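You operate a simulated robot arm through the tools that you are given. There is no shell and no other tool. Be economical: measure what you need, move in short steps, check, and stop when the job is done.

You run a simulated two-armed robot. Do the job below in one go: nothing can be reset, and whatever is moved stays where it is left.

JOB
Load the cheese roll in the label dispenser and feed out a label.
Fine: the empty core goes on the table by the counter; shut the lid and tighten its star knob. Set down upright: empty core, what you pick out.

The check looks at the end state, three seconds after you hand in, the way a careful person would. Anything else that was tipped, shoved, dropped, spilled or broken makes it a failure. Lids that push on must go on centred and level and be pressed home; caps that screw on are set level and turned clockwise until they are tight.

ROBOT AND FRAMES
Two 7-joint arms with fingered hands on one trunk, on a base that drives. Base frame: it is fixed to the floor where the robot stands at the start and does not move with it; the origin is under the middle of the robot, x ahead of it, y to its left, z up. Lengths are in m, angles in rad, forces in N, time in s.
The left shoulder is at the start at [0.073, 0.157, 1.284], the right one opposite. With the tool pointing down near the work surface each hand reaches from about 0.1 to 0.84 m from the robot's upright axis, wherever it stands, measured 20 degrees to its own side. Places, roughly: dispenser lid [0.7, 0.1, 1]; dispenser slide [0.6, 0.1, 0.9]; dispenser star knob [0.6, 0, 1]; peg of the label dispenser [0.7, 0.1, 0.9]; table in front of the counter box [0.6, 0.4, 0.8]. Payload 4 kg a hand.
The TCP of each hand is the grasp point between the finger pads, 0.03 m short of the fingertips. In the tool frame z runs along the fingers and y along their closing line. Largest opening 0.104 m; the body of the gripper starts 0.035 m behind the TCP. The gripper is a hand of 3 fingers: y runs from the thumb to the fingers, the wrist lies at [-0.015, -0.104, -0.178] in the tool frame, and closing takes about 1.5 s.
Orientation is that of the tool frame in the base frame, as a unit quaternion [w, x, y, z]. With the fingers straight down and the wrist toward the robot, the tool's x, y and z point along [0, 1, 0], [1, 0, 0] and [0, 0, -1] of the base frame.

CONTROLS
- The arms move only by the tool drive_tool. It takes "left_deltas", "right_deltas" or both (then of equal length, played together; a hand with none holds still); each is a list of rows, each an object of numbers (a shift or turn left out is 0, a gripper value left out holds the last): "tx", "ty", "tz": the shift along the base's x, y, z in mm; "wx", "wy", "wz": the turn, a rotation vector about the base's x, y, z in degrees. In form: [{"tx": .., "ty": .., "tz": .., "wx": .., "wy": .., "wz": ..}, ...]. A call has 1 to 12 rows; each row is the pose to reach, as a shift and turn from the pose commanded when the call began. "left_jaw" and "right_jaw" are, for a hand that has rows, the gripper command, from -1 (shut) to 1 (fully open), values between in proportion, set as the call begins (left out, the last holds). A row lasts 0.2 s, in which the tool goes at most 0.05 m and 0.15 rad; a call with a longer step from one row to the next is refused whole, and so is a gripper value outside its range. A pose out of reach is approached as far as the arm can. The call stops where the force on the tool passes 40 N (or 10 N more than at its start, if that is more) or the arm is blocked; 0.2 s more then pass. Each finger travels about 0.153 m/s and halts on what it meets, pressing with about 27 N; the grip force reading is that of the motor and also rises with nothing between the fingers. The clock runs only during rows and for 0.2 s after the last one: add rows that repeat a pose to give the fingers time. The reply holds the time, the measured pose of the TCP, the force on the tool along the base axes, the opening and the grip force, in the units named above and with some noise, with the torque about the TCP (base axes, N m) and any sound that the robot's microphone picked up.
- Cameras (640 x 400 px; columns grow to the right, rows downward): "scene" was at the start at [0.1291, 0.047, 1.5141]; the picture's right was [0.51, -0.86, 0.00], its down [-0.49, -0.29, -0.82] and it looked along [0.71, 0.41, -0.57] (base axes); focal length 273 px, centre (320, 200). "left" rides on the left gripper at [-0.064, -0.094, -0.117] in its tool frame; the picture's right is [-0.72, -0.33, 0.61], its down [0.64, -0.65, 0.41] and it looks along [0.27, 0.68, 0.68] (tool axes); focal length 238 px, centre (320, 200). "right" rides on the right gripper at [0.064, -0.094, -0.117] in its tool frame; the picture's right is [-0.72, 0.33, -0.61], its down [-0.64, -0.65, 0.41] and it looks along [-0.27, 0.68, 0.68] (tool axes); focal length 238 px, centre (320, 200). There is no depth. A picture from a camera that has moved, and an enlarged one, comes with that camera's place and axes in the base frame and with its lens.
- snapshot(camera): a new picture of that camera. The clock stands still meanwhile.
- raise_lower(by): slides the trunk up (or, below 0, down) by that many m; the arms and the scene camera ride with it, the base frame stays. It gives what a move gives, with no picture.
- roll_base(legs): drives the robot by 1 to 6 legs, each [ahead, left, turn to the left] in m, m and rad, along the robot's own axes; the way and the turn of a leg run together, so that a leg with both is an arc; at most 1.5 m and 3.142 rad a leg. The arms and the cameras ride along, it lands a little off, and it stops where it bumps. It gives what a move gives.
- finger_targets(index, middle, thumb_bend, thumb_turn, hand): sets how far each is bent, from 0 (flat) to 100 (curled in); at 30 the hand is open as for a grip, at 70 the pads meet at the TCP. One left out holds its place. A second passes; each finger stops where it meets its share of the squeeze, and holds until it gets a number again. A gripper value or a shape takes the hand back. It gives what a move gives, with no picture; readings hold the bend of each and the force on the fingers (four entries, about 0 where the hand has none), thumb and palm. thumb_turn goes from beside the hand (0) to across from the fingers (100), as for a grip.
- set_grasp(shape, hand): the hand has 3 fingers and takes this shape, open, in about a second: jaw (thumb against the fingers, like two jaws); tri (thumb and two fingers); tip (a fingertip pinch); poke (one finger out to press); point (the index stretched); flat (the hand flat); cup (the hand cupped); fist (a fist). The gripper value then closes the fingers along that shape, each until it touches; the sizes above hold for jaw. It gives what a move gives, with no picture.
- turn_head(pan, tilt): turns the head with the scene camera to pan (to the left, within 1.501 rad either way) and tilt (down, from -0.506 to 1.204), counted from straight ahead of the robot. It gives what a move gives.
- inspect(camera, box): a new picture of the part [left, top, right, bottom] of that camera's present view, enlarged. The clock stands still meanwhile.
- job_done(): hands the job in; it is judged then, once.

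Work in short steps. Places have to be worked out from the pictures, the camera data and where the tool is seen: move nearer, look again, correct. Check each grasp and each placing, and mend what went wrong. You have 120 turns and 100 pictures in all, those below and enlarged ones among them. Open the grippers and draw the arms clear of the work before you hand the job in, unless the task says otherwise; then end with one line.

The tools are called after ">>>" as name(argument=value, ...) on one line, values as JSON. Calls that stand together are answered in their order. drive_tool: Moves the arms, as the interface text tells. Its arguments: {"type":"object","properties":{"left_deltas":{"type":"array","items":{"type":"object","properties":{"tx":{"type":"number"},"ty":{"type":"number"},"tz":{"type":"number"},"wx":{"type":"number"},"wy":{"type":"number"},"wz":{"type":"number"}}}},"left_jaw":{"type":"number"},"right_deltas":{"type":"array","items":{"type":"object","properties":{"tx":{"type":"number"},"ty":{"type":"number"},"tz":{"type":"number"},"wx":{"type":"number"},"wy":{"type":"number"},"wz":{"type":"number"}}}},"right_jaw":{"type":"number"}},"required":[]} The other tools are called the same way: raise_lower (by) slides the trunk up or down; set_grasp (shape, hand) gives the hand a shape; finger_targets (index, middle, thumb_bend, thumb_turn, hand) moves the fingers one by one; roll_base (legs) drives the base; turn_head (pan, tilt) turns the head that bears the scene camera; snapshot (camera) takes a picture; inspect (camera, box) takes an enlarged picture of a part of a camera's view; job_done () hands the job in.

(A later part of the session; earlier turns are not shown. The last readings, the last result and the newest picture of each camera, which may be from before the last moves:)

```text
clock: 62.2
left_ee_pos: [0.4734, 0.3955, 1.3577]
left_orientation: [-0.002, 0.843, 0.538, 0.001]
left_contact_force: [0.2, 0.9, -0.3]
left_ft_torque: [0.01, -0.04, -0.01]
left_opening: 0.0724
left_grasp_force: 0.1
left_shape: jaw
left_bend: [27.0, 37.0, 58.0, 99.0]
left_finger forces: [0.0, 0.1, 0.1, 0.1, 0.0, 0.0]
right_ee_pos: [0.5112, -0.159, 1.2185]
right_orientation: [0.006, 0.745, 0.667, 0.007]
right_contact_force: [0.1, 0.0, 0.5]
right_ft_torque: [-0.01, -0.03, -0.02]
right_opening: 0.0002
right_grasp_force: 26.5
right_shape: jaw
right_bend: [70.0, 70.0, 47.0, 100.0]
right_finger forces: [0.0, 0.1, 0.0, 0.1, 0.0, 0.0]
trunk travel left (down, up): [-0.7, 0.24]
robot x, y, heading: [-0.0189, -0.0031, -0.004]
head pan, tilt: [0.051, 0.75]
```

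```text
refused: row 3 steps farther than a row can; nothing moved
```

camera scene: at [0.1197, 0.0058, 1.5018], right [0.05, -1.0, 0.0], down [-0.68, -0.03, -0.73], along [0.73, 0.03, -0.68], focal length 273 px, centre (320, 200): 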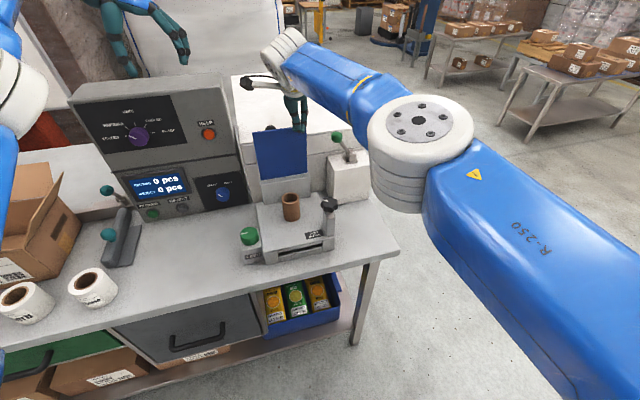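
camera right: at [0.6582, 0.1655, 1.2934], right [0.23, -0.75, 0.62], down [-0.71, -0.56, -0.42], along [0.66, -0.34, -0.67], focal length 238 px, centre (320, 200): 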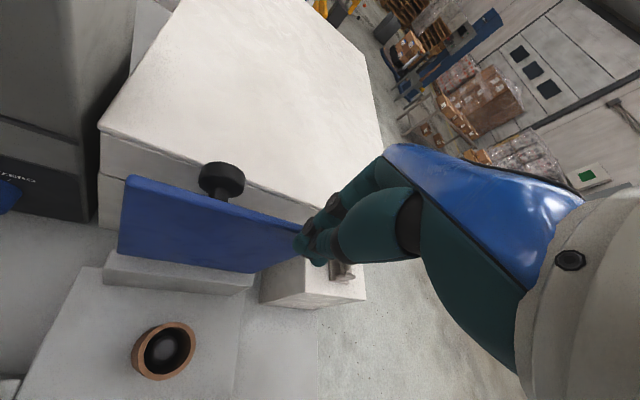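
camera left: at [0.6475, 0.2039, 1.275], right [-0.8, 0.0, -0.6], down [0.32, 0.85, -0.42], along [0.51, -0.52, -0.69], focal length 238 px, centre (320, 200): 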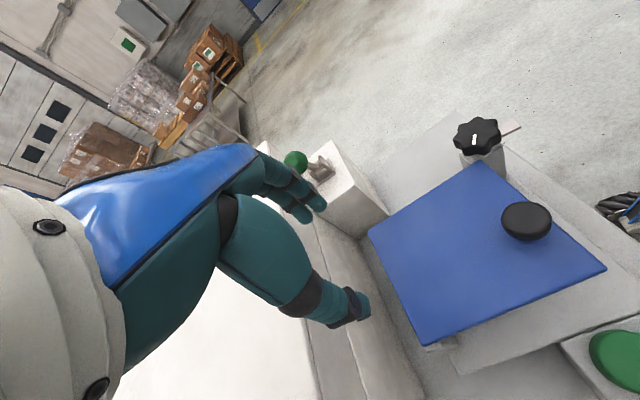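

Next I'll bring the left hand above the core, yawing to about −66° on the way.

>>> drive_tool(left_deltas=[{"tx": 18, "ty": -32, "tz": -5}, {"tx": 36, "ty": -64, "tz": -10}, {"tx": 54, "ty": -96, "tz": -20}, {"tx": 72, "ty": -128, "tz": -35, "wz": -6}, {"tx": 90, "ty": -160, "tz": -55, "wz": -12}, {"tx": 110, "ty": -190, "tz": -75, "wz": -18}, {"tx": 130, "ty": -218, "tz": -100, "wz": -24}, {"tx": 155, "ty": -242, "tz": -125, "wz": -30}, {"tx": 178, "ty": -262, "tz": -150, "wz": -36}, {"tx": 198, "ty": -280, "tz": -180, "wz": -41}, {"tx": 198, "ty": -280, "tz": -220, "wz": -41}])

>>> snapshot(camera="left")

>>> inspect(camera="scene", box=[210, 110, 402, 230])

```text
clock: 64.6
left_ee_pos: [0.68, 0.117, 1.1362]
left_orientation: [-0.001, 0.978, 0.206, 0.0]
left_contact_force: [0.4, -0.2, 0.4]
left_ft_torque: [-0.02, -0.05, -0.03]
left_opening: 0.0728
left_grasp_force: 0.0
left_shape: jaw
left_bend: [27.0, 37.0, 58.0, 99.0]
left_finger forces: [0.0, 0.1, 0.0, 0.1, 0.0, 0.0]
right_ee_pos: [0.516, -0.159, 1.2173]
right_orientation: [0.005, 0.745, 0.667, 0.006]
right_contact_force: [0.2, 0.1, -0.4]
right_ft_torque: [-0.02, 0.01, 0.02]
right_opening: 0.0
right_grasp_force: 27.2
right_shape: jaw
right_bend: [70.0, 70.0, 47.0, 100.0]
right_finger forces: [0.1, 0.0, 0.0, 0.1, 0.1, 0.0]
trunk travel left (down, up): [-0.7, 0.24]
robot x, y, heading: [-0.0207, -0.0011, -0.002]
head pan, tilt: [0.051, 0.75]
```

```text
53 pictures are left
camera left: at [0.5827, 0.1763, 1.2543], right [-0.79, 0.01, -0.61], down [0.32, 0.86, -0.4], along [0.52, -0.52, -0.68], focal length 238 px, centre (320, 200)
```

left: 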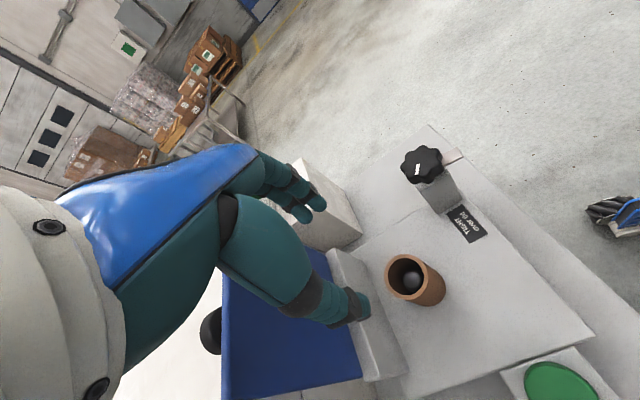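

```text
3.33 times, centred on (306, 170) of scene
camera zoom: at [0.1198, 0.0025, 1.5019], right [0.05, -1.0, 0.0], down [-0.68, -0.03, -0.73], along [0.73, 0.03, -0.68], focal length 910 px, centre (367, 300)
```

zoom: 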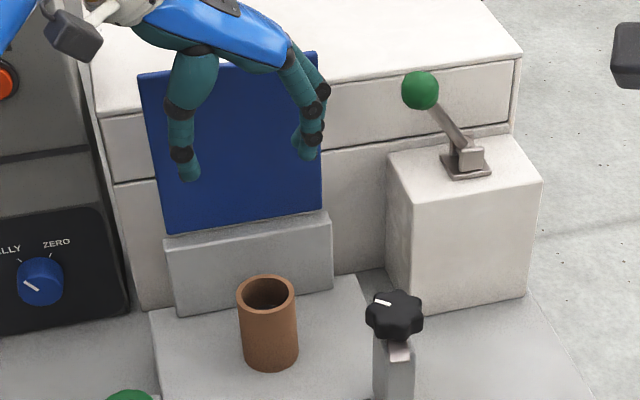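

The core axis is at about (0.668, 0.113). I'll centre over it and lower with the fingers on either side.

>>> drive_tool(left_deltas=[{"tx": -8, "ty": -3, "tz": -20}, {"tx": -8, "ty": -3, "tz": -60}, {"tx": -8, "ty": -3, "tz": -100}, {"tx": -8, "ty": -3, "tz": -130}], left_jaw=0.5)

>>> snapshot(camera="left")

>>> inspect(camera="scene", box=[210, 110, 402, 230])

```text
clock: 65.6
left_ee_pos: [0.6666, 0.1134, 1.0095]
left_orientation: [-0.001, 0.978, 0.208, 0.0]
left_contact_force: [0.1, 0.4, 0.2]
left_ft_torque: [0.01, 0.03, -0.03]
left_opening: 0.0778
left_grasp_force: 0.1
left_shape: jaw
left_bend: [27.0, 36.0, 54.0, 99.0]
left_finger forces: [0.0, 0.0, 0.0, 0.0, 0.1, 0.1]
right_ee_pos: [0.5151, -0.1589, 1.217]
right_orientation: [0.005, 0.745, 0.667, 0.007]
right_contact_force: [-1.0, -0.2, -0.2]
right_ft_torque: [-0.03, 0.02, -0.03]
right_opening: 0.0
right_grasp_force: 27.0
right_shape: jaw
right_bend: [70.0, 70.0, 47.0, 100.0]
right_finger forces: [0.0, 0.1, 0.0, 0.1, 0.0, 0.0]
trunk travel left (down, up): [-0.7, 0.24]
robot x, y, heading: [-0.0187, 0.0009, -0.003]
head pan, tilt: [0.051, 0.75]
```

```text
51 pictures are left
camera left: at [0.5697, 0.1727, 1.1271], right [-0.79, 0.01, -0.61], down [0.32, 0.86, -0.4], along [0.52, -0.52, -0.68], focal length 238 px, centre (320, 200)
```

left: 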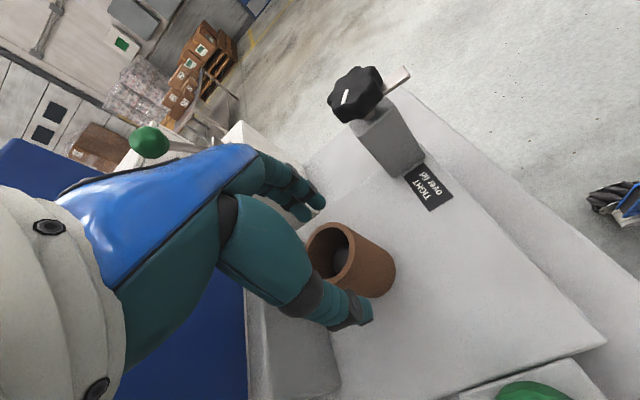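

```text
3.33 times, centred on (306, 170) of scene
camera zoom: at [0.1187, 0.003, 1.502], right [0.05, -1.0, 0.0], down [-0.68, -0.03, -0.73], along [0.73, 0.03, -0.68], focal length 910 px, centre (367, 300)
```

zoom: 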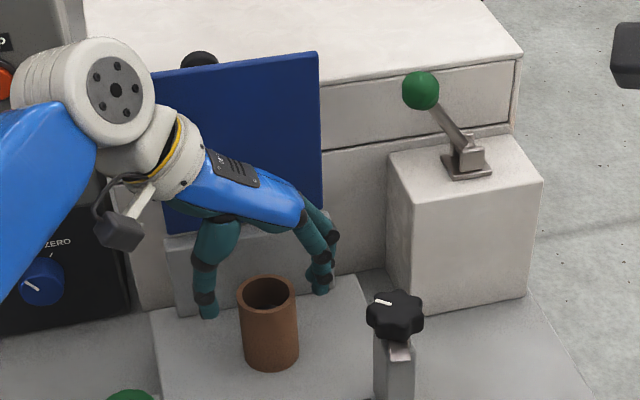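

The core is within a few millimetres of the tool axis. I'll lower to grip height and close.

>>> drive_tool(left_deltas=[{"tx": -3, "ty": 2, "tz": -20}, {"tx": -3, "ty": 2, "tz": -36}], left_jaw=0.5)

>>> drive_tool(left_deltas=[{}, {}, {}, {}, {}], left_jaw=-1)

>>> snapshot(camera="left")

```text
clock: 66.2
left_ee_pos: [0.6652, 0.1178, 0.973]
left_orientation: [-0.001, 0.978, 0.208, -0.001]
left_contact_force: [0.0, 0.8, 0.5]
left_ft_torque: [-0.04, -0.04, 0.0]
left_opening: 0.0775
left_grasp_force: 0.1
left_shape: jaw
left_bend: [27.0, 36.0, 54.0, 99.0]
left_finger forces: [0.0, 0.0, 0.0, 0.1, 0.0, 0.0]
right_ee_pos: [0.5148, -0.1593, 1.2171]
right_orientation: [0.004, 0.745, 0.667, 0.007]
right_contact_force: [0.1, 0.5, 0.5]
right_ft_torque: [-0.03, 0.01, -0.01]
right_opening: 0.0001
right_grasp_force: 27.2
right_shape: jaw
right_bend: [70.0, 70.0, 47.0, 100.0]
right_finger forces: [0.0, 0.0, 0.0, 0.0, 0.0, 0.0]
trunk travel left (down, up): [-0.7, 0.24]
robot x, y, heading: [-0.0159, 0.002, -0.003]
head pan, tilt: [0.051, 0.75]
```

```text
clock: 67.4
left_ee_pos: [0.6648, 0.1175, 0.9718]
left_orientation: [-0.001, 0.978, 0.207, 0.001]
left_contact_force: [0.3, 0.6, -1.0]
left_ft_torque: [-0.01, -0.03, -0.01]
left_opening: 0.0396
left_grasp_force: 27.5
left_shape: jaw
left_bend: [74.0, 49.0, 73.0, 100.0]
left_finger forces: [14.2, 9.0, 0.0, 0.1, 22.6, 0.0]
right_ee_pos: [0.515, -0.1584, 1.218]
right_orientation: [0.005, 0.745, 0.667, 0.007]
right_contact_force: [0.3, 0.0, 0.3]
right_ft_torque: [0.0, -0.03, 0.0]
right_opening: 0.0001
right_grasp_force: 27.7
right_shape: jaw
right_bend: [70.0, 70.0, 47.0, 100.0]
right_finger forces: [0.0, 0.1, 0.0, 0.0, 0.0, 0.0]
trunk travel left (down, up): [-0.7, 0.24]
robot x, y, heading: [-0.0161, -0.0048, -0.004]
head pan, tilt: [0.051, 0.75]
```

```text
49 pictures are left
camera left: at [0.568, 0.1759, 1.0903], right [-0.79, 0.01, -0.61], down [0.32, 0.86, -0.4], along [0.52, -0.52, -0.68], focal length 238 px, centre (320, 200)
```

left: 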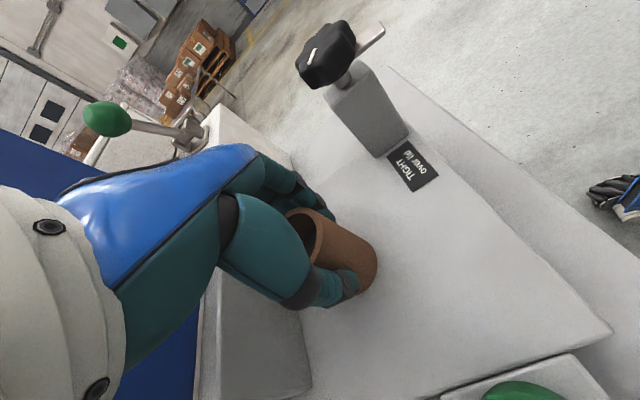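

The core is held between the thumb and two fingers. I'm lifting straight up 110 mm off the peg.

>>> drive_tool(left_deltas=[{"tz": 10}, {"tz": 25}, {"tz": 50}, {"tz": 80}, {"tz": 110}])

>>> snapshot(camera="left")

>>> snapshot(camera="scene")

```text
clock: 68.6
left_ee_pos: [0.6603, 0.1163, 1.0824]
left_orientation: [-0.001, 0.978, 0.207, -0.001]
left_contact_force: [0.5, -0.5, -0.6]
left_ft_torque: [-0.01, 0.02, 0.0]
left_opening: 0.0394
left_grasp_force: 26.7
left_shape: jaw
left_bend: [74.0, 49.0, 73.0, 100.0]
left_finger forces: [14.0, 9.2, 0.1, 0.0, 22.8, 0.0]
right_ee_pos: [0.514, -0.159, 1.2188]
right_orientation: [0.005, 0.745, 0.667, 0.006]
right_contact_force: [-0.4, 0.3, -0.5]
right_ft_torque: [-0.01, 0.03, 0.01]
right_opening: 0.0
right_grasp_force: 26.8
right_shape: jaw
right_bend: [70.0, 70.0, 47.0, 100.0]
right_finger forces: [0.0, 0.0, 0.0, 0.0, 0.0, 0.0]
trunk travel left (down, up): [-0.7, 0.24]
robot x, y, heading: [-0.0146, -0.0004, -0.007]
head pan, tilt: [0.051, 0.75]
```

```text
48 pictures are left
camera left: at [0.5631, 0.1744, 1.1992], right [-0.79, 0.01, -0.61], down [0.32, 0.86, -0.4], along [0.52, -0.52, -0.68], focal length 238 px, centre (320, 200)
```

left: 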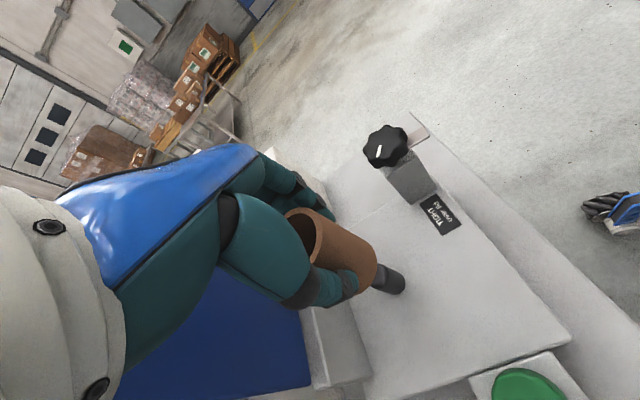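

```text
47 pictures are left
camera scene: at [0.1183, 0.0027, 1.502], right [0.05, -1.0, 0.0], down [-0.68, -0.03, -0.73], along [0.73, 0.04, -0.68], focal length 273 px, centre (320, 200)
```

scene: 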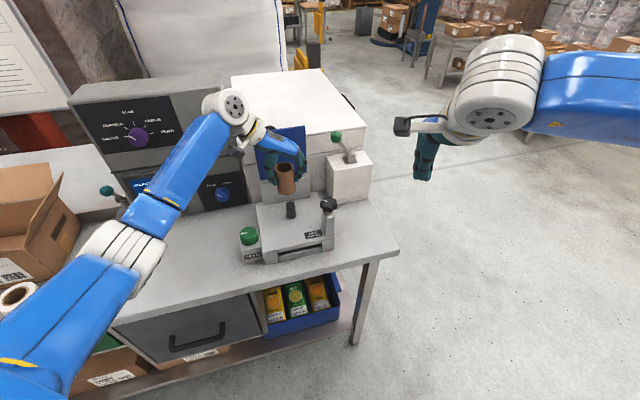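

The core is off and upright, and the peg shows. I'm carrying it left to the free table in front of the counter, unwinding the yaw.

>>> drive_tool(left_deltas=[{"tz": 15, "tx": -10, "ty": 15, "wz": 4}, {"tz": 25, "tx": -20, "ty": 40, "wz": 8}, {"tz": 25, "tx": -30, "ty": 70, "wz": 14}, {"tz": 25, "tx": -40, "ty": 100, "wz": 20}, {"tz": 25, "tx": -50, "ty": 130, "wz": 26}, {"tz": 25, "tx": -60, "ty": 160, "wz": 32}, {"tz": 25, "tx": -65, "ty": 190, "wz": 38}, {"tz": 25, "tx": -70, "ty": 220, "wz": 44}, {"tz": 25, "tx": -75, "ty": 250, "wz": 50}, {"tz": 20, "tx": -80, "ty": 274, "wz": 54}])

>>> turn_head(pan=0.45, tilt=0.75)

>>> snapshot(camera="scene")

>>> snapshot(camera="left")

```text
clock: 70.8
left_ee_pos: [0.5802, 0.3919, 1.1021]
left_orientation: [0.0, 0.777, 0.629, 0.001]
left_contact_force: [-0.4, 0.3, 0.0]
left_ft_torque: [-0.01, -0.02, 0.04]
left_opening: 0.04
left_grasp_force: 26.9
left_shape: jaw
left_bend: [74.0, 49.0, 73.0, 100.0]
left_finger forces: [13.9, 9.2, 0.0, 0.0, 22.6, 0.0]
right_ee_pos: [0.5151, -0.1572, 1.2179]
right_orientation: [0.004, 0.745, 0.667, 0.006]
right_contact_force: [-0.6, -0.4, 0.0]
right_ft_torque: [-0.02, 0.0, 0.01]
right_opening: 0.0
right_grasp_force: 26.8
right_shape: jaw
right_bend: [70.0, 70.0, 47.0, 100.0]
right_finger forces: [0.0, 0.0, 0.0, 0.0, 0.0, 0.1]
trunk travel left (down, up): [-0.7, 0.24]
robot x, y, heading: [-0.0194, -0.0004, -0.004]
head pan, tilt: [0.051, 0.75]
```

```text
clock: 71.7
left_ee_pos: [0.5822, 0.391, 1.102]
left_orientation: [-0.001, 0.778, 0.628, 0.0]
left_contact_force: [0.5, -0.9, -0.3]
left_ft_torque: [0.0, 0.01, -0.01]
left_opening: 0.0397
left_grasp_force: 26.9
left_shape: jaw
left_bend: [74.0, 49.0, 73.0, 100.0]
left_finger forces: [13.8, 9.2, 0.0, 0.0, 22.5, 0.0]
right_ee_pos: [0.5154, -0.1579, 1.2179]
right_orientation: [0.005, 0.746, 0.666, 0.006]
right_contact_force: [0.2, -0.9, -1.0]
right_ft_torque: [0.0, 0.03, 0.01]
right_opening: 0.0
right_grasp_force: 27.2
right_shape: jaw
right_bend: [70.0, 70.0, 47.0, 100.0]
right_finger forces: [0.0, 0.1, 0.0, 0.0, 0.1, 0.0]
trunk travel left (down, up): [-0.7, 0.24]
robot x, y, heading: [-0.0216, -0.0025, -0.003]
head pan, tilt: [0.45, 0.75]
```

```text
46 pictures are left
camera scene: at [0.1101, 0.0365, 1.502], right [0.43, -0.9, 0.0], down [-0.62, -0.29, -0.73], along [0.66, 0.32, -0.68], focal length 273 px, centre (320, 200)
```

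scene: 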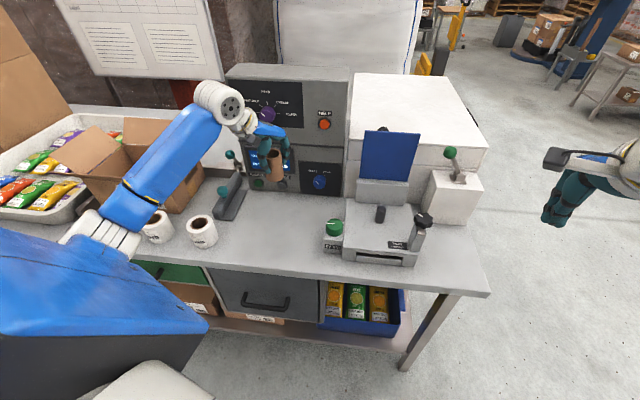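

```text
45 pictures are left
camera left: at [0.4772, 0.3474, 1.2194], right [-0.47, -0.63, -0.61], down [-0.5, 0.76, -0.4], along [0.72, 0.12, -0.68], focal length 238 px, centre (320, 200)
```

left: 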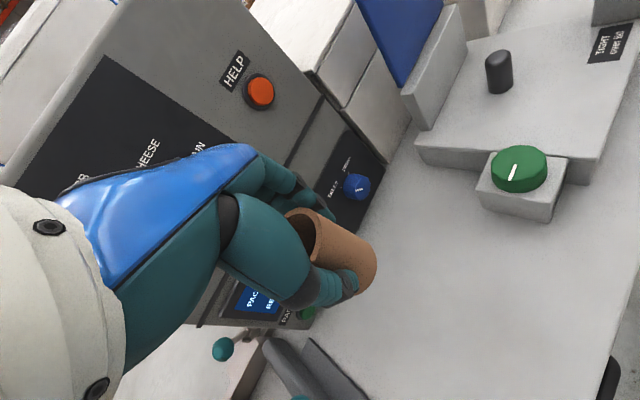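

The area below is free. I'll back off 25 mm from the counter face and lower toward the table.

>>> drive_tool(left_deltas=[{"tx": -15, "tz": -30}, {"tx": -25, "tz": -65}, {"tx": -25, "tz": -100}, {"tx": -25, "tz": -130}, {"tx": -25, "tz": -150}, {"tx": -25, "tz": -160}])

>>> drive_tool(left_deltas=[{"tz": -4}, {"tz": -8}, {"tz": -12}, {"tz": -16}, {"tz": -20}, {"tz": -24}, {"tz": -28}])

>>> snapshot(camera="scene")

```text
clock: 73.1
left_ee_pos: [0.559, 0.3895, 0.9397]
left_orientation: [-0.001, 0.778, 0.629, 0.0]
left_contact_force: [0.4, 0.7, -0.2]
left_ft_torque: [-0.01, -0.02, 0.02]
left_opening: 0.0393
left_grasp_force: 26.6
left_shape: jaw
left_bend: [74.0, 49.0, 73.0, 100.0]
left_finger forces: [13.7, 9.1, 0.0, 0.0, 22.5, 0.0]
right_ee_pos: [0.5139, -0.1558, 1.2178]
right_orientation: [0.005, 0.745, 0.667, 0.006]
right_contact_force: [-0.4, 0.1, 0.6]
right_ft_torque: [0.01, 0.0, 0.0]
right_opening: 0.0
right_grasp_force: 26.7
right_shape: jaw
right_bend: [70.0, 70.0, 47.0, 100.0]
right_finger forces: [0.1, 0.0, 0.1, 0.1, 0.1, 0.1]
trunk travel left (down, up): [-0.7, 0.24]
robot x, y, heading: [-0.0178, 0.0025, -0.004]
head pan, tilt: [0.45, 0.75]
```

```text
clock: 74.7
left_ee_pos: [0.5581, 0.3917, 0.9121]
left_orientation: [0.0, 0.778, 0.628, 0.0]
left_contact_force: [-0.5, 0.5, -0.5]
left_ft_torque: [0.01, 0.01, 0.01]
left_opening: 0.0391
left_grasp_force: 26.6
left_shape: jaw
left_bend: [74.0, 49.0, 73.0, 100.0]
left_finger forces: [13.8, 9.1, 0.0, 0.0, 22.6, 0.1]
right_ee_pos: [0.5145, -0.1588, 1.2172]
right_orientation: [0.005, 0.746, 0.666, 0.007]
right_contact_force: [0.3, -0.4, 0.7]
right_ft_torque: [0.0, 0.02, 0.02]
right_opening: 0.0
right_grasp_force: 27.2
right_shape: jaw
right_bend: [70.0, 70.0, 47.0, 100.0]
right_finger forces: [0.0, 0.0, 0.0, 0.0, 0.1, 0.0]
trunk travel left (down, up): [-0.7, 0.24]
robot x, y, heading: [-0.0169, 0.0013, -0.001]
head pan, tilt: [0.45, 0.75]
```

```text
44 pictures are left
camera scene: at [0.1098, 0.0364, 1.502], right [0.43, -0.9, 0.0], down [-0.62, -0.3, -0.73], along [0.66, 0.32, -0.68], focal length 273 px, centre (320, 200)
```

scene: 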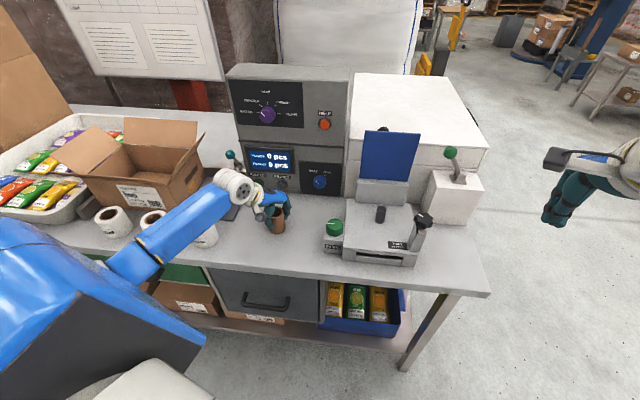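

No contact yet. I'll keep lowering in small steps.

>>> drive_tool(left_deltas=[{"tz": -4}, {"tz": -8}, {"tz": -12}, {"tz": -16}, {"tz": -20}])

>>> inspect(camera="scene", box=[90, 160, 314, 300])

```text
clock: 75.9
left_ee_pos: [0.5567, 0.3868, 0.8998]
left_orientation: [0.002, 0.777, 0.629, 0.005]
left_contact_force: [-1.6, -1.7, 34.3]
left_ft_torque: [0.03, 0.0, -0.03]
left_opening: 0.041
left_grasp_force: 26.8
left_shape: jaw
left_bend: [75.0, 48.0, 75.0, 100.0]
left_finger forces: [15.0, 11.0, 0.0, 0.1, 26.5, 0.0]
right_ee_pos: [0.5104, -0.1638, 1.2194]
right_orientation: [0.004, 0.746, 0.666, 0.01]
right_contact_force: [-0.9, 0.3, 0.1]
right_ft_torque: [-0.01, -0.01, -0.02]
right_opening: 0.0
right_grasp_force: 27.1
right_shape: jaw
right_bend: [70.0, 70.0, 47.0, 100.0]
right_finger forces: [0.1, 0.0, 0.0, 0.1, 0.0, 0.1]
trunk travel left (down, up): [-0.7, 0.24]
robot x, y, heading: [-0.0134, -0.0006, -0.005]
head pan, tilt: [0.45, 0.75]
```

```text
2.86 times, centred on (202, 230) of scene
camera zoom: at [0.1021, 0.0293, 1.5032], right [0.43, -0.9, 0.0], down [-0.61, -0.29, -0.73], along [0.66, 0.32, -0.68], focal length 780 px, centre (657, 114)
```

zoom: 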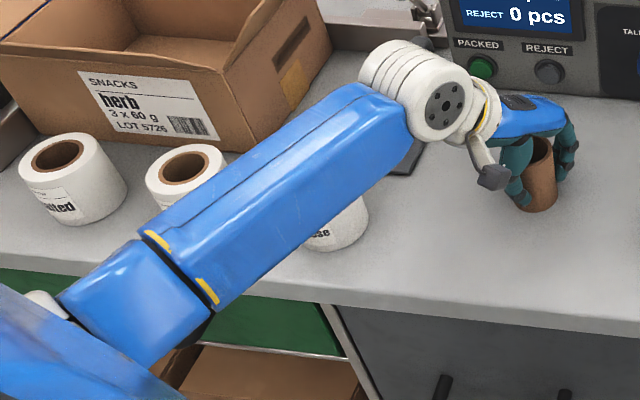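

The core is on the table (contact at TCP z≈0.90). I'll ease the pressure, open gently and rise straight up.

>>> drive_tool(left_deltas=[{"tz": 4}, {"tz": 7}])

>>> drive_tool(left_deltas=[{}, {}, {}, {}, {"tz": 20}, {"tz": 60}, {"tz": 105}, {"tz": 150}, {"tz": 190}], left_jaw=0.7)

>>> snapshot(camera="left")

>>> snapshot(camera="scene")

```text
clock: 76.5
left_ee_pos: [0.5576, 0.387, 0.8998]
left_orientation: [-0.002, 0.778, 0.628, 0.001]
left_contact_force: [1.8, -3.7, 16.8]
left_ft_torque: [-0.12, -0.16, -0.07]
left_opening: 0.0408
left_grasp_force: 27.3
left_shape: jaw
left_bend: [75.0, 48.0, 75.0, 100.0]
left_finger forces: [16.4, 11.3, 0.1, 0.0, 23.4, 0.1]
right_ee_pos: [0.5124, -0.1617, 1.2177]
right_orientation: [0.005, 0.746, 0.666, 0.008]
right_contact_force: [0.3, -0.9, 0.3]
right_ft_torque: [-0.02, -0.01, -0.03]
right_opening: 0.0
right_grasp_force: 27.0
right_shape: jaw
right_bend: [70.0, 70.0, 47.0, 100.0]
right_finger forces: [0.0, 0.0, 0.0, 0.0, 0.0, 0.0]
trunk travel left (down, up): [-0.7, 0.24]
robot x, y, heading: [-0.0173, -0.0009, -0.005]
head pan, tilt: [0.45, 0.75]
```

```text
clock: 78.5
left_ee_pos: [0.5585, 0.3869, 1.0887]
left_orientation: [-0.001, 0.777, 0.63, -0.001]
left_contact_force: [0.2, 0.1, 0.1]
left_ft_torque: [-0.02, 0.02, -0.03]
left_opening: 0.0883
left_grasp_force: 0.0
left_shape: jaw
left_bend: [27.0, 33.0, 44.0, 99.0]
left_finger forces: [0.0, 0.0, 0.0, 0.0, 0.0, 0.0]
right_ee_pos: [0.5145, -0.1566, 1.2176]
right_orientation: [0.005, 0.746, 0.666, 0.006]
right_contact_force: [0.0, -1.5, 0.0]
right_ft_torque: [0.02, -0.02, -0.01]
right_opening: 0.0001
right_grasp_force: 26.9
right_shape: jaw
right_bend: [70.0, 70.0, 47.0, 100.0]
right_finger forces: [0.1, 0.0, 0.0, 0.0, 0.1, 0.1]
trunk travel left (down, up): [-0.7, 0.24]
robot x, y, heading: [-0.0175, 0.0007, -0.004]
head pan, tilt: [0.45, 0.75]
```

```text
42 pictures are left
camera left: at [0.454, 0.3437, 1.2068], right [-0.47, -0.64, -0.61], down [-0.51, 0.76, -0.4], along [0.72, 0.12, -0.68], focal length 238 px, centre (320, 200)
```

left: 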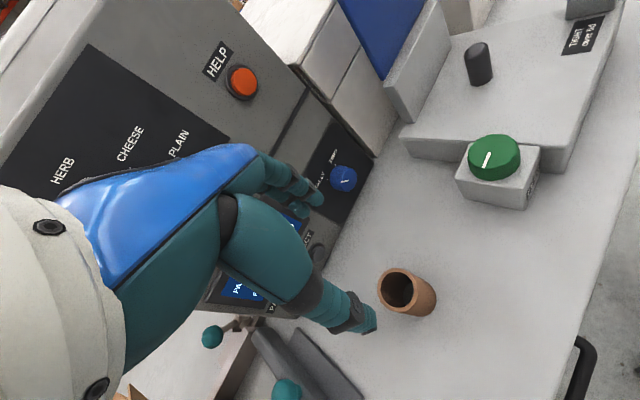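

```text
41 pictures are left
camera scene: at [0.1098, 0.0359, 1.502], right [0.43, -0.9, 0.0], down [-0.62, -0.3, -0.73], along [0.66, 0.32, -0.68], focal length 273 px, centre (320, 200)
```

scene: 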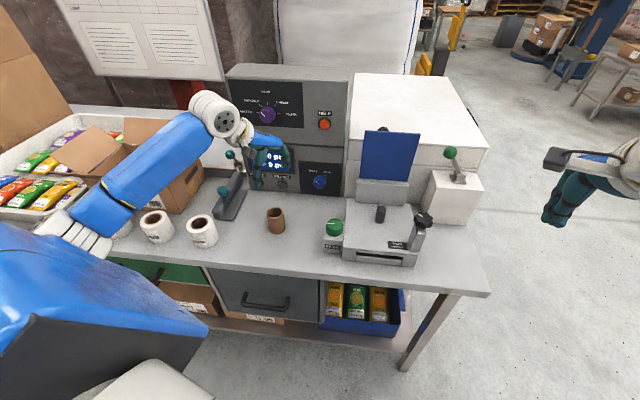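

The core stands upright on its own. Next is the cheese roll (the rightmost), near (0.43, 0.555); I'm moving the left hand above it with a full opening.

>>> drive_tool(left_deltas=[{"tz": 15, "tx": -20, "ty": 27, "wz": 3}, {"tz": 20, "tx": -40, "ty": 55, "wz": 6}, {"tz": 20, "tx": -60, "ty": 83, "wz": 9}, {"tz": 20, "tx": -80, "ty": 110, "wz": 12}, {"tz": 20, "tx": -105, "ty": 138, "wz": 13}, {"tz": 20, "tx": -128, "ty": 165, "wz": 13}], left_jaw=1)

>>> snapshot(camera="left")

>>> snapshot(camera="scene")

```text
clock: 79.9
left_ee_pos: [0.4313, 0.5569, 1.1089]
left_orientation: [-0.001, 0.701, 0.713, 0.0]
left_contact_force: [-0.3, 0.2, -0.7]
left_ft_torque: [0.0, 0.01, 0.01]
left_opening: 0.1039
left_grasp_force: 0.0
left_shape: jaw
left_bend: [30.0, 30.0, 30.0, 98.0]
left_finger forces: [0.0, 0.0, 0.1, 0.0, 0.0, 0.1]
right_ee_pos: [0.5139, -0.1572, 1.218]
right_orientation: [0.006, 0.745, 0.667, 0.007]
right_contact_force: [0.1, 0.2, 0.4]
right_ft_torque: [0.01, 0.02, 0.01]
right_opening: 0.0001
right_grasp_force: 26.5
right_shape: jaw
right_bend: [70.0, 70.0, 47.0, 100.0]
right_finger forces: [0.0, 0.0, 0.1, 0.1, 0.0, 0.1]
trunk travel left (down, up): [-0.7, 0.24]
robot x, y, heading: [-0.0174, 0.0002, -0.002]
head pan, tilt: [0.45, 0.75]
```

```text
40 pictures are left
camera left: at [0.3376, 0.4904, 1.2266], right [-0.32, -0.72, -0.61], down [-0.66, 0.63, -0.4], along [0.68, 0.28, -0.68], focal length 238 px, centre (320, 200)
```

left: 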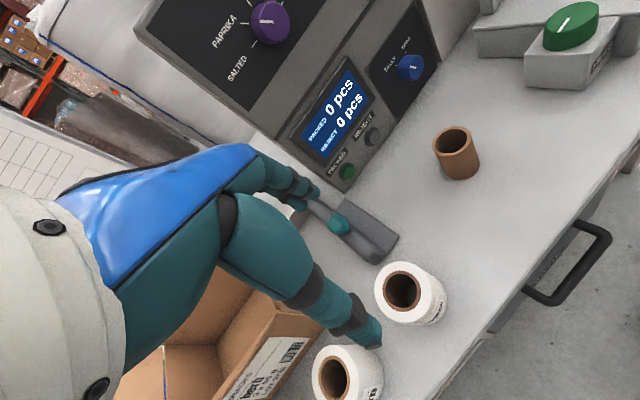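

```text
39 pictures are left
camera scene: at [0.1078, 0.0379, 1.5022], right [0.43, -0.9, 0.0], down [-0.62, -0.3, -0.73], along [0.66, 0.31, -0.68], focal length 273 px, centre (320, 200)
```

scene: 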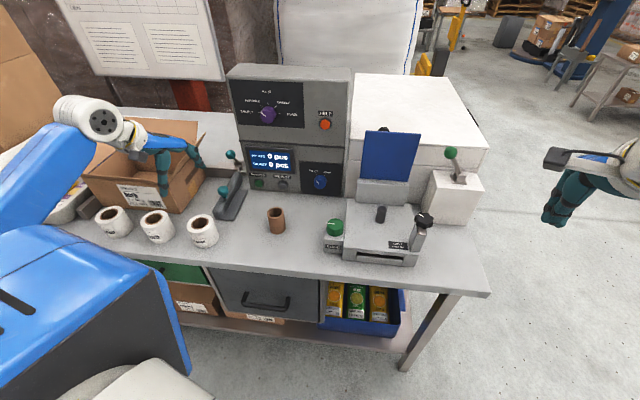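

The roll top is at about (0.430, 0.566). I'll lower most of the way and check alignment before the fingers pass its rim.

>>> drive_tool(left_deltas=[{"ty": 9, "tz": -40}, {"ty": 9, "tz": -80}, {"ty": 9, "tz": -120}, {"ty": 9, "tz": -143}])

>>> snapshot(camera="left")

>>> inspect(camera="scene", box=[110, 140, 302, 260])

```text
clock: 80.9
left_ee_pos: [0.4318, 0.5673, 0.9669]
left_orientation: [-0.001, 0.702, 0.713, 0.0]
left_contact_force: [-0.6, -0.1, -0.1]
left_ft_torque: [0.02, -0.03, -0.03]
left_opening: 0.1036
left_grasp_force: 0.2
left_shape: jaw
left_bend: [30.0, 30.0, 30.0, 98.0]
left_finger forces: [0.0, 0.0, 0.1, 0.0, 0.0, 0.0]
right_ee_pos: [0.514, -0.1568, 1.2188]
right_orientation: [0.005, 0.746, 0.666, 0.006]
right_contact_force: [-0.3, -0.4, -0.3]
right_ft_torque: [0.0, 0.0, 0.0]
right_opening: 0.0001
right_grasp_force: 27.2
right_shape: jaw
right_bend: [70.0, 70.0, 47.0, 100.0]
right_finger forces: [0.0, 0.0, 0.0, 0.1, 0.0, 0.1]
trunk travel left (down, up): [-0.7, 0.24]
robot x, y, heading: [-0.0166, 0.0022, 0.002]
head pan, tilt: [0.45, 0.75]
```

```text
38 pictures are left
camera left: at [0.3381, 0.4997, 1.0849], right [-0.32, -0.72, -0.61], down [-0.66, 0.63, -0.4], along [0.68, 0.28, -0.68], focal length 238 px, centre (320, 200)
```

left: 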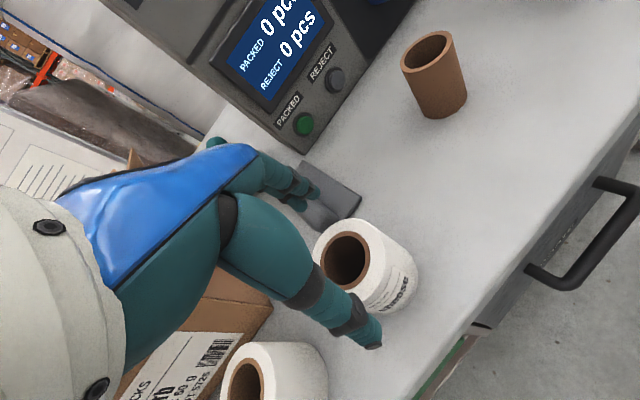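

```text
3.33 times, centred on (206, 200) of scene
camera zoom: at [0.1094, 0.0371, 1.502], right [0.43, -0.9, 0.0], down [-0.62, -0.3, -0.73], along [0.66, 0.32, -0.68], focal length 910 px, centre (700, 200)
```

zoom: 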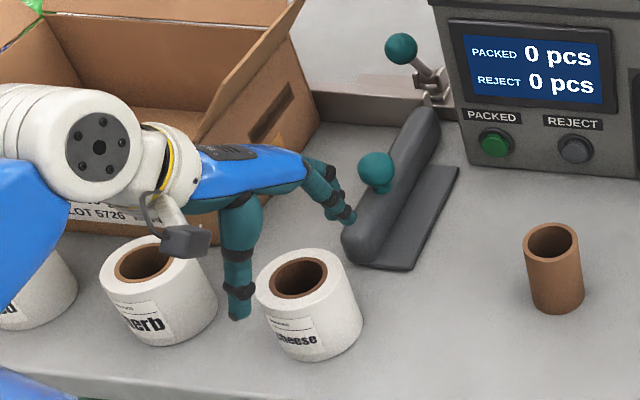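

Alignment over the roll is good, but the far fingers would come down close to the sealer bar. I'll yaw −26° to clear it, trim the opening, and lower.

>>> drive_tool(left_deltas=[{"wz": -8}, {"wz": -16}, {"wz": -26}], left_jaw=0.85)

>>> drive_tool(left_deltas=[{"wz": -8}, {"wz": -16}, {"wz": -24}], left_jaw=0.85)

>>> drive_tool(left_deltas=[{"tz": -20}, {"tz": -40}, {"tz": -60}, {"tz": -70}])

>>> snapshot(camera="left")

>>> inspect(camera="scene", box=[110, 140, 302, 260])

```text
refused: row 3 steps farther than a row can; nothing moved
```

```text
clock: 81.7
left_ee_pos: [0.4312, 0.5656, 0.9674]
left_orientation: [0.0, 0.835, 0.551, 0.0]
left_contact_force: [-0.5, 1.2, 0.0]
left_ft_torque: [0.0, 0.0, -0.02]
left_opening: 0.0966
left_grasp_force: 0.0
left_shape: jaw
left_bend: [32.0, 31.0, 31.0, 98.0]
left_finger forces: [0.0, 0.1, 0.1, 0.0, 0.0, 0.1]
right_ee_pos: [0.5143, -0.1558, 1.2184]
right_orientation: [0.005, 0.746, 0.666, 0.005]
right_contact_force: [-0.1, 0.6, -0.3]
right_ft_torque: [-0.06, 0.01, 0.0]
right_opening: 0.0001
right_grasp_force: 27.3
right_shape: jaw
right_bend: [70.0, 70.0, 47.0, 100.0]
right_finger forces: [0.0, 0.0, 0.0, 0.1, 0.0, 0.0]
trunk travel left (down, up): [-0.7, 0.24]
robot x, y, heading: [-0.0181, 0.0018, -0.003]
head pan, tilt: [0.45, 0.75]
```

```text
clock: 82.7
left_ee_pos: [0.4328, 0.5664, 0.8971]
left_orientation: [-0.001, 0.834, 0.552, 0.001]
left_contact_force: [-2.4, 0.4, 3.0]
left_ft_torque: [0.01, 0.04, -0.02]
left_opening: 0.0974
left_grasp_force: 0.0
left_shape: jaw
left_bend: [32.0, 31.0, 31.0, 98.0]
left_finger forces: [0.8, 0.1, 0.0, 0.1, 2.5, 0.1]
right_ee_pos: [0.5144, -0.1574, 1.2189]
right_orientation: [0.005, 0.746, 0.666, 0.007]
right_contact_force: [0.8, -0.1, 0.8]
right_ft_torque: [0.02, -0.01, -0.02]
right_opening: 0.0
right_grasp_force: 27.2
right_shape: jaw
right_bend: [70.0, 70.0, 47.0, 100.0]
right_finger forces: [0.0, 0.1, 0.0, 0.0, 0.0, 0.0]
trunk travel left (down, up): [-0.7, 0.24]
robot x, y, heading: [-0.022, 0.001, -0.002]
head pan, tilt: [0.45, 0.75]
```

```text
36 pictures are left
camera left: at [0.3201, 0.543, 1.0151], right [-0.58, -0.53, -0.61], down [-0.35, 0.85, -0.4], along [0.73, -0.02, -0.68], focal length 238 px, centre (320, 200)
```

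left: 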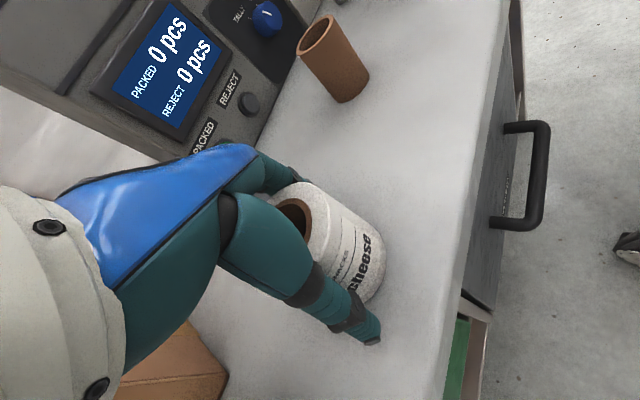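

```text
3.33 times, centred on (206, 200) of scene
camera zoom: at [0.1082, 0.0364, 1.5023], right [0.43, -0.9, 0.0], down [-0.62, -0.3, -0.73], along [0.66, 0.32, -0.68], focal length 910 px, centre (700, 200)
```

zoom: 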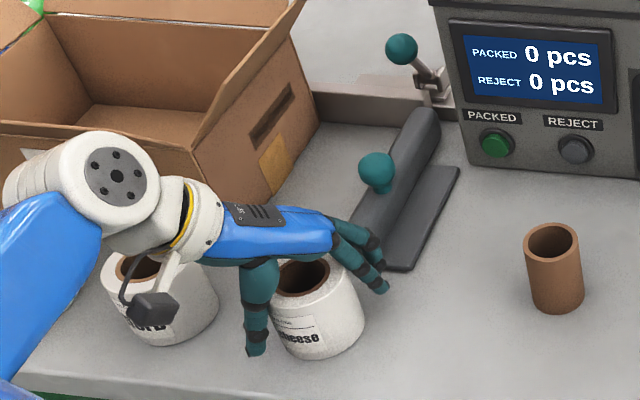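

It's straddling the roll with only a light touch on the thumb, so I'll close now.

>>> drive_tool(left_deltas=[{}, {}, {}, {}, {}], left_jaw=-1)

>>> drive_tool(left_deltas=[{"tz": 8}, {"tz": 30}, {"tz": 65}, {"tz": 105}, {"tz": 145}, {"tz": 185}])

>>> snapshot(camera="left")

>>> snapshot(camera="scene")

```text
clock: 83.9
left_ee_pos: [0.4324, 0.5662, 0.8974]
left_orientation: [0.0, 0.835, 0.551, 0.0]
left_contact_force: [1.0, -0.3, 6.1]
left_ft_torque: [-0.13, -0.23, 0.05]
left_opening: 0.075
left_grasp_force: 27.2
left_shape: jaw
left_bend: [74.0, 40.0, 48.0, 98.0]
left_finger forces: [17.8, 10.3, 0.1, 0.0, 31.0, 0.1]
right_ee_pos: [0.5146, -0.1581, 1.2182]
right_orientation: [0.004, 0.746, 0.666, 0.007]
right_contact_force: [0.3, 0.0, -1.0]
right_ft_torque: [0.0, 0.02, 0.01]
right_opening: 0.0
right_grasp_force: 26.7
right_shape: jaw
right_bend: [70.0, 70.0, 47.0, 100.0]
right_finger forces: [0.0, 0.0, 0.0, 0.1, 0.1, 0.0]
trunk travel left (down, up): [-0.7, 0.24]
robot x, y, heading: [-0.0195, -0.0004, -0.004]
head pan, tilt: [0.45, 0.75]
```

```text
clock: 85.3
left_ee_pos: [0.4325, 0.5661, 1.0858]
left_orientation: [0.0, 0.834, 0.551, -0.001]
left_contact_force: [0.2, 0.3, -1.7]
left_ft_torque: [-0.02, 0.0, 0.01]
left_opening: 0.0746
left_grasp_force: 27.4
left_shape: jaw
left_bend: [74.0, 41.0, 48.0, 99.0]
left_finger forces: [17.3, 9.7, 0.0, 0.1, 29.9, 0.0]
right_ee_pos: [0.5148, -0.1573, 1.2172]
right_orientation: [0.005, 0.746, 0.666, 0.007]
right_contact_force: [0.3, 0.6, 0.3]
right_ft_torque: [0.0, -0.02, 0.01]
right_opening: 0.0
right_grasp_force: 27.1
right_shape: jaw
right_bend: [70.0, 70.0, 47.0, 100.0]
right_finger forces: [0.0, 0.1, 0.0, 0.0, 0.1, 0.0]
trunk travel left (down, up): [-0.7, 0.24]
robot x, y, heading: [-0.017, -0.0006, 0.004]
head pan, tilt: [0.45, 0.75]
```

```text
34 pictures are left
camera left: at [0.3209, 0.5426, 1.2034], right [-0.58, -0.53, -0.61], down [-0.35, 0.85, -0.4], along [0.73, -0.02, -0.68], focal length 238 px, centre (320, 200)
```

left: 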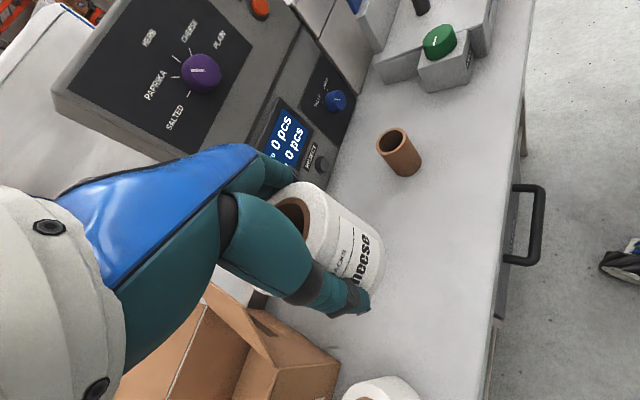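

```text
33 pictures are left
camera scene: at [0.1095, 0.037, 1.502], right [0.43, -0.9, 0.0], down [-0.62, -0.3, -0.73], along [0.66, 0.32, -0.68], focal length 273 px, centre (320, 200)
```

scene: 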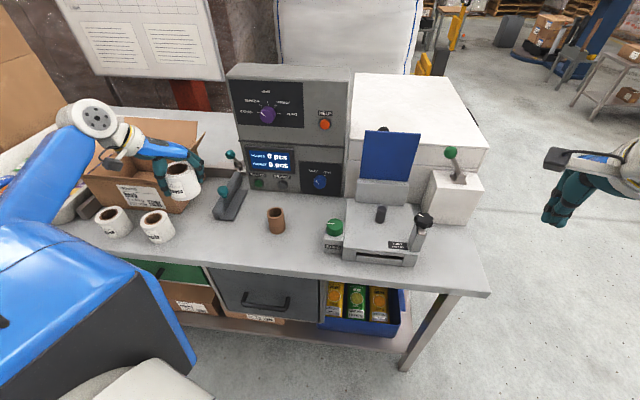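

The cheese roll is held level. I'm carrying it over to the peg at height, yawing back toward −66°.

>>> drive_tool(left_deltas=[{"tx": 15, "ty": -40, "tz": 10}, {"tx": 30, "ty": -80, "tz": 20, "wz": -4}, {"tx": 45, "ty": -120, "tz": 30, "wz": -8}, {"tx": 60, "ty": -162, "tz": 35, "wz": -12}, {"tx": 75, "ty": -204, "tz": 40, "wz": -16}, {"tx": 92, "ty": -246, "tz": 40, "wz": -20}, {"tx": 112, "ty": -288, "tz": 40, "wz": -24}, {"tx": 134, "ty": -328, "tz": 40, "wz": -28}, {"tx": 158, "ty": -366, "tz": 40, "wz": -33}, {"tx": 184, "ty": -402, "tz": 40, "wz": -38}])

>>> turn_head(pan=0.05, tilt=0.8)

>>> snapshot(camera="left")

>>> inspect(camera="scene", box=[210, 80, 402, 200])

```text
clock: 87.5
left_ee_pos: [0.6182, 0.1614, 1.1203]
left_orientation: [-0.002, 0.968, 0.25, 0.0]
left_contact_force: [-0.3, -0.5, -2.2]
left_ft_torque: [0.0, 0.02, 0.01]
left_opening: 0.0744
left_grasp_force: 26.6
left_shape: jaw
left_bend: [74.0, 41.0, 48.0, 99.0]
left_finger forces: [16.9, 9.6, 0.0, 0.0, 28.5, 0.1]
right_ee_pos: [0.5165, -0.1603, 1.2173]
right_orientation: [0.003, 0.746, 0.666, 0.007]
right_contact_force: [0.3, -0.4, -0.3]
right_ft_torque: [0.0, 0.0, 0.04]
right_opening: 0.0
right_grasp_force: 26.9
right_shape: jaw
right_bend: [70.0, 70.0, 47.0, 100.0]
right_finger forces: [0.0, 0.0, 0.0, 0.1, 0.0, 0.0]
trunk travel left (down, up): [-0.7, 0.24]
robot x, y, heading: [-0.0201, 0.0023, -0.001]
head pan, tilt: [0.45, 0.75]
```

```text
clock: 88.3
left_ee_pos: [0.6165, 0.1624, 1.1201]
left_orientation: [-0.001, 0.968, 0.25, 0.0]
left_contact_force: [-0.7, -0.2, -2.0]
left_ft_torque: [-0.01, 0.01, -0.02]
left_opening: 0.0745
left_grasp_force: 27.0
left_shape: jaw
left_bend: [74.0, 41.0, 48.0, 99.0]
left_finger forces: [16.9, 9.6, 0.0, 0.1, 28.5, 0.1]
right_ee_pos: [0.5141, -0.1587, 1.217]
right_orientation: [0.004, 0.745, 0.666, 0.006]
right_contact_force: [0.5, -0.8, -0.1]
right_ft_torque: [0.0, -0.01, 0.0]
right_opening: 0.0001
right_grasp_force: 26.5
right_shape: jaw
right_bend: [70.0, 70.0, 47.0, 100.0]
right_finger forces: [0.1, 0.0, 0.0, 0.1, 0.0, 0.0]
trunk travel left (down, up): [-0.7, 0.24]
robot x, y, heading: [-0.0196, -0.0024, -0.0]
head pan, tilt: [0.051, 0.799]
```

```text
32 pictures are left
camera left: at [0.5147, 0.2135, 1.2376], right [-0.79, -0.06, -0.61], down [0.24, 0.88, -0.4], along [0.57, -0.47, -0.68], focal length 238 px, centre (320, 200)
```

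left: 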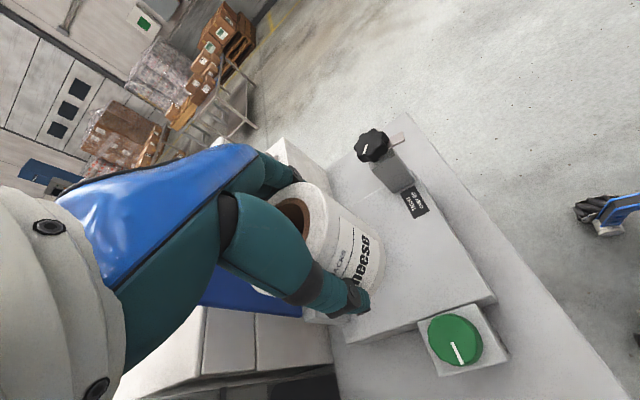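

```text
3.33 times, centred on (306, 140) of scene
camera zoom: at [0.1166, 0.0024, 1.498], right [0.05, -1.0, 0.0], down [-0.72, -0.03, -0.7], along [0.69, 0.03, -0.72], focal length 910 px, centre (367, 400)
```

zoom: 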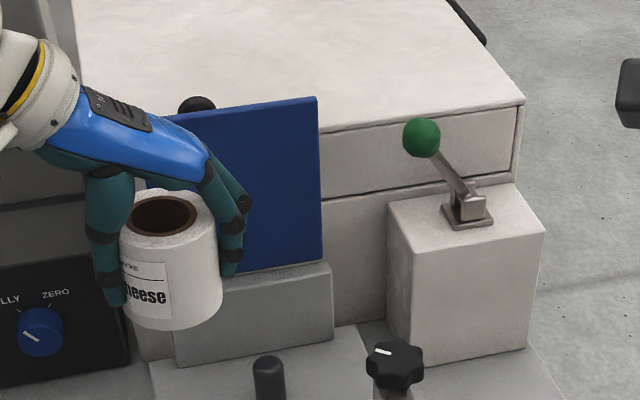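

I'll move the roll over the estimated peg axis (0.664, 0.115), and turn the right hand so its camera gives a side view.

>>> drive_tool(left_deltas=[{"tx": 12, "ty": -12, "wz": -1}, {"tx": 24, "ty": -24, "wz": -2}, {"tx": 36, "ty": -36, "wz": -3}, {"tx": 47, "ty": -47, "wz": -5}, {"tx": 47, "ty": -47, "tz": -20, "wz": -5}, {"tx": 47, "ty": -47, "tz": -35, "wz": -5}, {"tx": 47, "ty": -47, "tz": -35, "wz": -5}], right_deltas=[{"wz": 8, "tz": -10}, {"wz": 16, "tz": -20}, {"wz": 24, "tz": -40}, {"wz": 32, "tz": -60}, {"wz": 40, "tz": -80}, {"wz": 48, "tz": -100}, {"wz": 55, "tz": -120}])

>>> snapshot(camera="right")

>>> inspect(camera="scene", box=[210, 110, 402, 230])

>>> snapshot(camera="left")

```text
clock: 89.9
left_ee_pos: [0.6633, 0.1155, 1.0836]
left_orientation: [0.0, 0.978, 0.207, 0.0]
left_contact_force: [-0.3, 0.6, -1.1]
left_ft_torque: [0.01, 0.01, 0.0]
left_opening: 0.0745
left_grasp_force: 26.7
left_shape: jaw
left_bend: [74.0, 41.0, 48.0, 99.0]
left_finger forces: [16.9, 9.7, 0.0, 0.0, 28.5, 0.1]
right_ee_pos: [0.5138, -0.1597, 1.0998]
right_orientation: [0.001, 0.353, 0.935, 0.009]
right_contact_force: [-0.2, 0.3, -0.4]
right_ft_torque: [-0.03, -0.02, -0.01]
right_opening: 0.0
right_grasp_force: 26.7
right_shape: jaw
right_bend: [70.0, 70.0, 47.0, 100.0]
right_finger forces: [0.0, 0.1, 0.0, 0.0, 0.1, 0.0]
trunk travel left (down, up): [-0.7, 0.24]
robot x, y, heading: [-0.0212, -0.0004, -0.006]
head pan, tilt: [0.051, 0.799]
```

```text
30 pictures are left
camera right: at [0.4033, -0.1903, 1.2158], right [0.75, -0.24, 0.61], down [0.05, -0.91, -0.42], along [0.66, 0.35, -0.67], focal length 238 px, centre (320, 200)
```

right: 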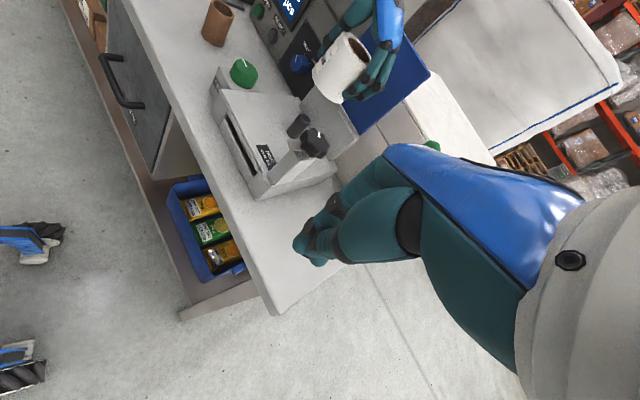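

```text
3.33 times, centred on (306, 170) of scene
camera zoom: at [0.1177, 0.002, 1.4979], right [0.05, -1.0, 0.0], down [-0.72, -0.03, -0.69], along [0.69, 0.03, -0.72], focal length 910 px, centre (367, 300)
```

zoom: 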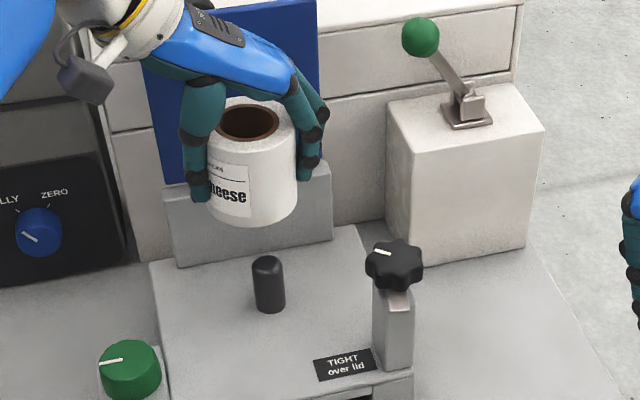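

```text
28 pictures are left
camera left: at [0.5661, 0.1741, 1.2015], right [-0.79, 0.01, -0.61], down [0.32, 0.86, -0.4], along [0.52, -0.51, -0.68], focal length 238 px, centre (320, 200)
```

left: 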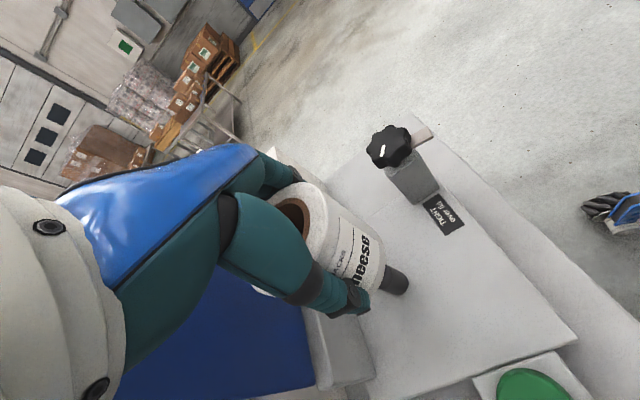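

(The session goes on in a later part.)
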